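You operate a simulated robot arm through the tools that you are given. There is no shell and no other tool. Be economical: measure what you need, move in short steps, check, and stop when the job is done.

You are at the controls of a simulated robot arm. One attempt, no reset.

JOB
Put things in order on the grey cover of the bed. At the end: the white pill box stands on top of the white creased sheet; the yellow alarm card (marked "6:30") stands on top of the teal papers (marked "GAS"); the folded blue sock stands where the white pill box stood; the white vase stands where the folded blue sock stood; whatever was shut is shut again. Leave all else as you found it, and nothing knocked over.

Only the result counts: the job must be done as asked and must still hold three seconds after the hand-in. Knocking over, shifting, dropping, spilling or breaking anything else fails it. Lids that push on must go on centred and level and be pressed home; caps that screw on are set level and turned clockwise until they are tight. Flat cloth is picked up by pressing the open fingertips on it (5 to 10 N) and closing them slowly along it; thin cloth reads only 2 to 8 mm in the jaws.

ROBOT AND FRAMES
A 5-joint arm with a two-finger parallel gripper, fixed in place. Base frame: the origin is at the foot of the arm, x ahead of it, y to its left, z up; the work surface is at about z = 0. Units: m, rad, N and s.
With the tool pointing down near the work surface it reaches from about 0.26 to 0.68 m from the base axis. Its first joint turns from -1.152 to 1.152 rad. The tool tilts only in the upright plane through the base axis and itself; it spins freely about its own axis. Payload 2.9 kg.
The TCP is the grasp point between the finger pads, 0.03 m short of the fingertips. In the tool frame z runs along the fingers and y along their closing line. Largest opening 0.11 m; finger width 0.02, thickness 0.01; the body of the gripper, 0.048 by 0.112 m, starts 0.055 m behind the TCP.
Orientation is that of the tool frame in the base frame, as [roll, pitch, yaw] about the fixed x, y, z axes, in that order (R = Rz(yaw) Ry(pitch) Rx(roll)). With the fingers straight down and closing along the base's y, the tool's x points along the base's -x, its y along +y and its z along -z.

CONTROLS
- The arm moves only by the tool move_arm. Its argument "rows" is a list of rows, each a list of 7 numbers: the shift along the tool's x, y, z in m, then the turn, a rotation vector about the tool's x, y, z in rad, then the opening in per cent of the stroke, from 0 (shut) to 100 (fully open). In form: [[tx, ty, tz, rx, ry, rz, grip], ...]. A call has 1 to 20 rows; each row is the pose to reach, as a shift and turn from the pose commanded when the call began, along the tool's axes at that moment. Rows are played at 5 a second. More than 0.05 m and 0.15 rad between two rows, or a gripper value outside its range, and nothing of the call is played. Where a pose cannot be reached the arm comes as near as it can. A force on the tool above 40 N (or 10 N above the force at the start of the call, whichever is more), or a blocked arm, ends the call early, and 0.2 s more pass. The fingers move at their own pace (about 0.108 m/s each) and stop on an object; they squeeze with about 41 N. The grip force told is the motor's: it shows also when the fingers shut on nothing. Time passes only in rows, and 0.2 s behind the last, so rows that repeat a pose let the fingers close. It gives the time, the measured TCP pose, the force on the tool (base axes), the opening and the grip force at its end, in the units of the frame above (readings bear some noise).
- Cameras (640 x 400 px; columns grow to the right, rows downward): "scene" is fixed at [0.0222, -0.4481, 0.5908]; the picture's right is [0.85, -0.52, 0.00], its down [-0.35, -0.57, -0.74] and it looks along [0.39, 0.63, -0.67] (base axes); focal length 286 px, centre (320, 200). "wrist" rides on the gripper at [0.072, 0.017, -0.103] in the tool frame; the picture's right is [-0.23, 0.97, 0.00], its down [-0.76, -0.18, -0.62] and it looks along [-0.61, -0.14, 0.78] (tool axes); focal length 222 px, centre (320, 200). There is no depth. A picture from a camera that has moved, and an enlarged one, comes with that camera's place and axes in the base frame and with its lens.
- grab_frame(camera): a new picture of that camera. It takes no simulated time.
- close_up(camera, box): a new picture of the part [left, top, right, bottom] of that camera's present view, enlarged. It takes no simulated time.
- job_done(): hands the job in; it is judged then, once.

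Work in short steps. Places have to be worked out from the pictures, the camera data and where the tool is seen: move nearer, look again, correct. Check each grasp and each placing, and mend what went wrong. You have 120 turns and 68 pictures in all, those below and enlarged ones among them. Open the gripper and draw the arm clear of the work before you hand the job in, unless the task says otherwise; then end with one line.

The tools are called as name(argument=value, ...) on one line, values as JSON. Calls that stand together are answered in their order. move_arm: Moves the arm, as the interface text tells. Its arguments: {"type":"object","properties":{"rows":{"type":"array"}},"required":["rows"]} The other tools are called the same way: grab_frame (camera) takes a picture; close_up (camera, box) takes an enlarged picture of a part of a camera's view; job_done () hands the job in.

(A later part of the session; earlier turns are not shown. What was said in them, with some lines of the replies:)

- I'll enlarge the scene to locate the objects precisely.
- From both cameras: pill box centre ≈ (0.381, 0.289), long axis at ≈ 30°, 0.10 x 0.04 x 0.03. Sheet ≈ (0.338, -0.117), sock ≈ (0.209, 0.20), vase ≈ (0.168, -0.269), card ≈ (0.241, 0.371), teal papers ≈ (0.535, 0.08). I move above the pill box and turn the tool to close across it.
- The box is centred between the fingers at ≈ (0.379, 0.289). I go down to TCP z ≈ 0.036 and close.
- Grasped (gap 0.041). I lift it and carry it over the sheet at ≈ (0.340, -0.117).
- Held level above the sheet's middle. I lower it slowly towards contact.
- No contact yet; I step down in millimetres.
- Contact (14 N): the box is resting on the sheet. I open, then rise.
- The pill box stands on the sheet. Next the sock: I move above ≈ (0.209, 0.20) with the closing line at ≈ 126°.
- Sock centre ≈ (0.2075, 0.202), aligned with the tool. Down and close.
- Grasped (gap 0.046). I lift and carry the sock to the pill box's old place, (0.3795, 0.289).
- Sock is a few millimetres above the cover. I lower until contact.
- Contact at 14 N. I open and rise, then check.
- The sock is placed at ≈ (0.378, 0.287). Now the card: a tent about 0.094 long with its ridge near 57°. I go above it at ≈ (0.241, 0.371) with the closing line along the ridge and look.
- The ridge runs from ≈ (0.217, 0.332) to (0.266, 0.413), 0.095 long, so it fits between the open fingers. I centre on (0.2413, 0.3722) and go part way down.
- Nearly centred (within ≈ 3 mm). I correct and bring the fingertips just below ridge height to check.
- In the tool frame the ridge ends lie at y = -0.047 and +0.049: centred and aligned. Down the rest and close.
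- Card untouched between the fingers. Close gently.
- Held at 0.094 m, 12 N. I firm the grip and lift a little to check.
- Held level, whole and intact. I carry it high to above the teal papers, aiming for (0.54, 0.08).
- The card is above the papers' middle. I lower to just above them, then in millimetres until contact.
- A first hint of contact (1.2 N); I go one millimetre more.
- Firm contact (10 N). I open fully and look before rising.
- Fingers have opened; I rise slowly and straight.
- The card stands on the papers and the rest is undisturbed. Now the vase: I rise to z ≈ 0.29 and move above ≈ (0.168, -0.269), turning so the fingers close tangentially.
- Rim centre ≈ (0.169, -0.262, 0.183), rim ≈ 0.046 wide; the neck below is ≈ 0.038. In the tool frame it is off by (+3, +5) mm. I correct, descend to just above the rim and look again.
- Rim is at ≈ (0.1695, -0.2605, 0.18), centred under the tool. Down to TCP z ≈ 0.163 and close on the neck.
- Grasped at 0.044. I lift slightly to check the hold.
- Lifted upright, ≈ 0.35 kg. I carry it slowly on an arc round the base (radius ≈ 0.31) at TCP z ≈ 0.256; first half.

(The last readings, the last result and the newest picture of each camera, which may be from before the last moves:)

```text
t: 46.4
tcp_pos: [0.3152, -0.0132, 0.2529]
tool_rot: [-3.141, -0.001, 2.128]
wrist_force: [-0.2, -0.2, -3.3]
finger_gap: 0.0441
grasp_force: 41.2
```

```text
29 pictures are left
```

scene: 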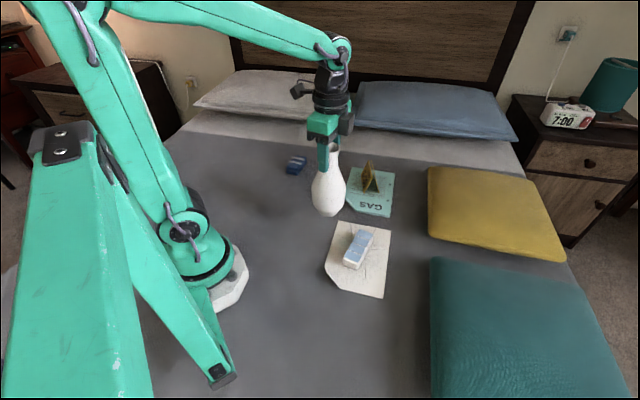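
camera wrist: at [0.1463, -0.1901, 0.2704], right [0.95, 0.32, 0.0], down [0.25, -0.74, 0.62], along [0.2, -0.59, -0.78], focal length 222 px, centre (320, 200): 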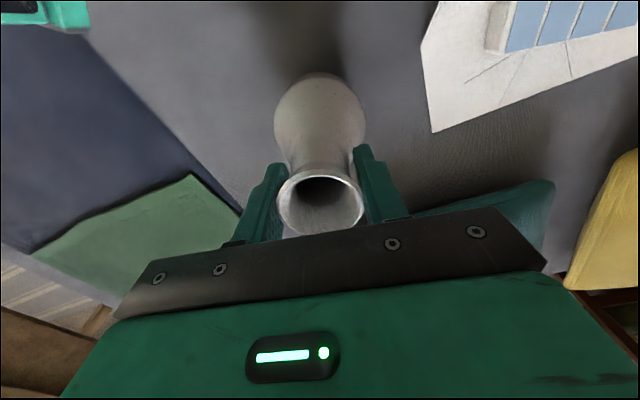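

Upright and steady. Second half of the arc, to above (0.2075, 0.202).

move_arm(rows=[[0.018, 0.011, 0, 0, 0, 0, 25], [0.0369, 0.0218, 0, 0, 0, 0, 25], [0.057, 0.029, 0, 0, 0, 0, 25], [0.0766, 0.0362, 0, 0, 0, 0, 25], [0.0975, 0.04, 0, 0, 0, 0, 25], [0.1183, 0.0443, 0, 0, 0, 0, 25], [0.139, 0.0445, 0, 0, 0, 0, 25], [0.1604, 0.0446, 0, 0, 0, 0, 25], [0.181, 0.0405, 0, 0, 0, 0, 25], [0.2008, 0.0363, 0, 0, 0, 0, 25], [0.22, 0.03, 0, 0, 0, 0, 25], [0.2393, 0.0232, 0, 0, 0, 0, 25], [0.2393, 0.0232, 0.02, 0, 0, 0, 25], [0.2393, 0.0232, 0.045, 0, 0, 0, 25], [0.2393, 0.0232, 0.065, 0, 0, 0, 25], [0.2393, 0.0232, 0.065, 0, 0, 0, 25]])

close_up(camera="scene", box=[180, 100, 340, 260])

```text
t: 49.8
tcp_pos: [0.21, 0.2021, 0.1891]
tool_rot: [-3.141, 0.0, 2.128]
wrist_force: [-0.1, 0.5, -3.8]
finger_gap: 0.0442
grasp_force: 41.1
```

```text
2.50 times, centred on (260, 180) of scene
camera zoom: at [0.0222, -0.4481, 0.5908], right [0.85, -0.52, 0.0], down [-0.35, -0.57, -0.74], along [0.39, 0.63, -0.67], focal length 715 px, centre (470, 250)
```

zoom: 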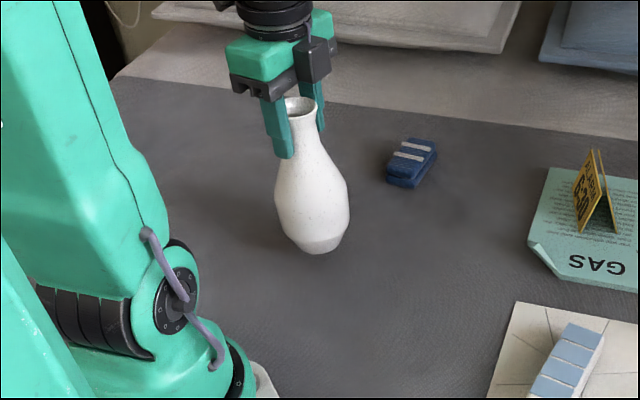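

The vase hangs practically upright. I lower to just above the cover.

move_arm(rows=[[0, 0, 0.008, 0, 0, 0, 25], [0, 0, 0.015, 0, 0, 0, 25], [0, 0, 0.018, 0, 0, 0, 25], [0, 0, 0.02, 0, 0, 0, 25], [0, 0, 0.021, 0, 0, 0, 25], [0, 0, 0.021, 0, 0, 0, 25]])

```text
t: 51.2
tcp_pos: [0.2091, 0.2022, 0.1683]
tool_rot: [3.141, 0.001, 2.129]
wrist_force: [-0.6, -0.5, -2.4]
finger_gap: 0.0444
grasp_force: 40.8
```

move_arm(rows=[[0, 0, 0.001, 0, 0, 0, 25], [0, 0, 0.002, 0, 0, 0, 25], [0, 0, 0.002, 0, 0, 0, 25]])

```text
t: 52.0
tcp_pos: [0.2105, 0.2026, 0.1668]
tool_rot: [-3.139, -0.001, 2.128]
wrist_force: [0.0, -0.7, -2.6]
finger_gap: 0.0441
grasp_force: 40.6
```

Not yet seated; a further millimetre or two.

move_arm(rows=[[0, 0, 0.001, 0, 0, 0, 25], [0, 0, 0.001, 0, 0, 0, 25]])

```text
t: 52.6
tcp_pos: [0.2096, 0.2029, 0.1678]
tool_rot: [3.14, 0.0, 2.13]
wrist_force: [-0.6, -5.0, 15.4]
finger_gap: 0.0441
grasp_force: 40.9
```

Seated (15 N). I ease off half a millimetre, open gradually, and look.

move_arm(rows=[[0, 0, -0.0007, 0, 0, 0, 36], [0, 0, -0.0007, 0, 0, 0, 44], [0, 0, -0.0007, 0, 0, 0, 55], [0, 0, -0.0007, 0, 0, 0, 75], [0, 0, -0.0007, 0, 0, 0, 90], [0, 0, -0.0007, 0, 0, 0, 90]])

close_up(camera="scene", box=[180, 100, 340, 260])

grab_frame(camera="wrist")

```text
t: 54.0
tcp_pos: [0.2089, 0.2032, 0.1668]
tool_rot: [-3.141, -0.001, 2.129]
wrist_force: [0.1, -0.5, -1.0]
finger_gap: 0.099
grasp_force: 0.1
```

```text
2.50 times, centred on (260, 180) of scene
camera zoom: at [0.0222, -0.4481, 0.5908], right [0.85, -0.52, 0.0], down [-0.35, -0.57, -0.74], along [0.39, 0.63, -0.67], focal length 715 px, centre (470, 250)
```

zoom: 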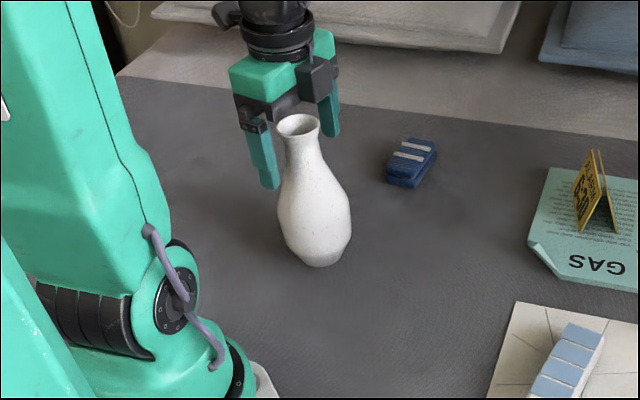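

```text
26 pictures are left
camera wrist: at [0.1847, 0.2721, 0.2705], right [0.95, 0.32, 0.0], down [0.25, -0.74, 0.62], along [0.2, -0.59, -0.78], focal length 222 px, centre (320, 200)
```

wrist: 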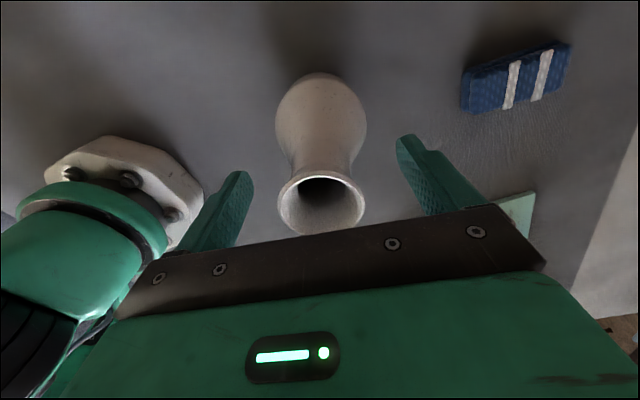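

The vase stands upright and free of the fingers. I rise straight up well clear.

move_arm(rows=[[0, 0, -0.02, 0, 0, 0, 100], [0, 0, -0.05, 0, 0, 0, 100], [0, 0, -0.09, 0, 0, 0, 100], [0, 0, -0.13, 0, 0, 0, 100], [0, 0, -0.13, 0, 0, 0, 100]])

grab_frame(camera="scene")

grab_frame(camera="wrist")

```text
t: 55.2
tcp_pos: [0.2086, 0.2001, 0.2949]
tool_rot: [3.141, 0.001, 2.13]
wrist_force: [-0.1, -0.4, -0.4]
finger_gap: 0.1101
grasp_force: 0.2
```

```text
25 pictures are left
```

scene: 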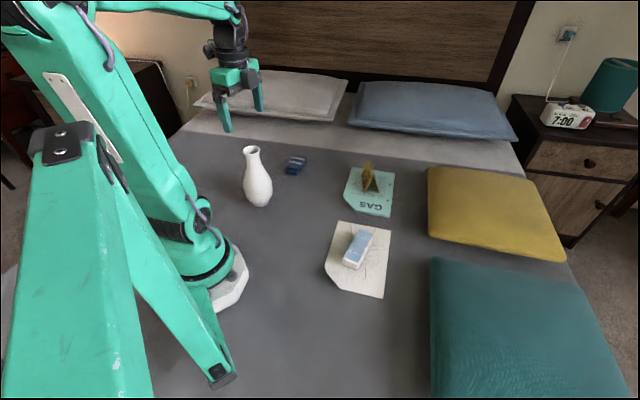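

```text
24 pictures are left
camera wrist: at [0.1844, 0.2709, 0.3983], right [0.95, 0.32, 0.0], down [0.25, -0.74, 0.62], along [0.2, -0.59, -0.78], focal length 222 px, centre (320, 200)
```

wrist: 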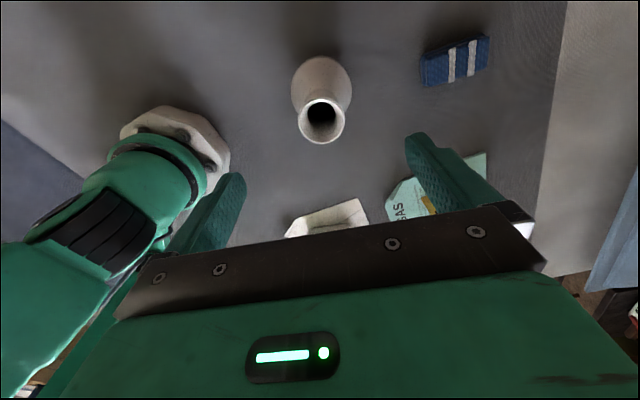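

All four items are in place and upright (vase base ≈ (0.207, 0.205)). I draw the arm a little further clear before handing in.

move_arm(rows=[[-0.013, 0.021, -0.01, 0, 0, 0, 100], [-0.03, 0.048, -0.02, 0, 0, 0, 100], [-0.048, 0.077, -0.03, 0, 0, 0, 100], [-0.053, 0.085, -0.03, 0, 0, 0, 100], [-0.053, 0.085, -0.03, 0, 0, 0, 100]])

close_up(camera="scene", box=[200, 110, 440, 310])

```text
t: 56.4
tcp_pos: [0.308, 0.2024, 0.3258]
tool_rot: [-3.141, 0.0, 2.131]
wrist_force: [0.0, -0.4, 0.2]
finger_gap: 0.11
grasp_force: 0.0
```

```text
2.00 times, centred on (320, 210) of scene
camera zoom: at [0.0222, -0.4481, 0.5908], right [0.85, -0.52, 0.0], down [-0.35, -0.57, -0.74], along [0.39, 0.63, -0.67], focal length 572 px, centre (320, 180)
```

zoom: 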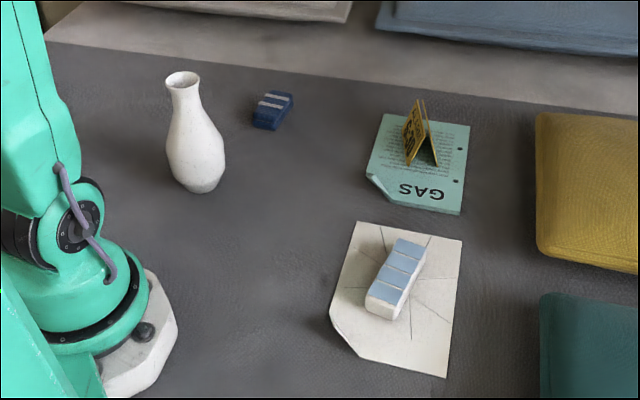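

Everything is in place and standing, the gripper is open and clear; I hand in the job.

job_done()

```text
The job is handed in.
```

The job is handed in: the pill box is on the creased sheet, the alarm card is on the GAS papers, the sock is where the pill box stood, and the vase is where the sock stood. All four were upright and nothing else had moved in the last picture.
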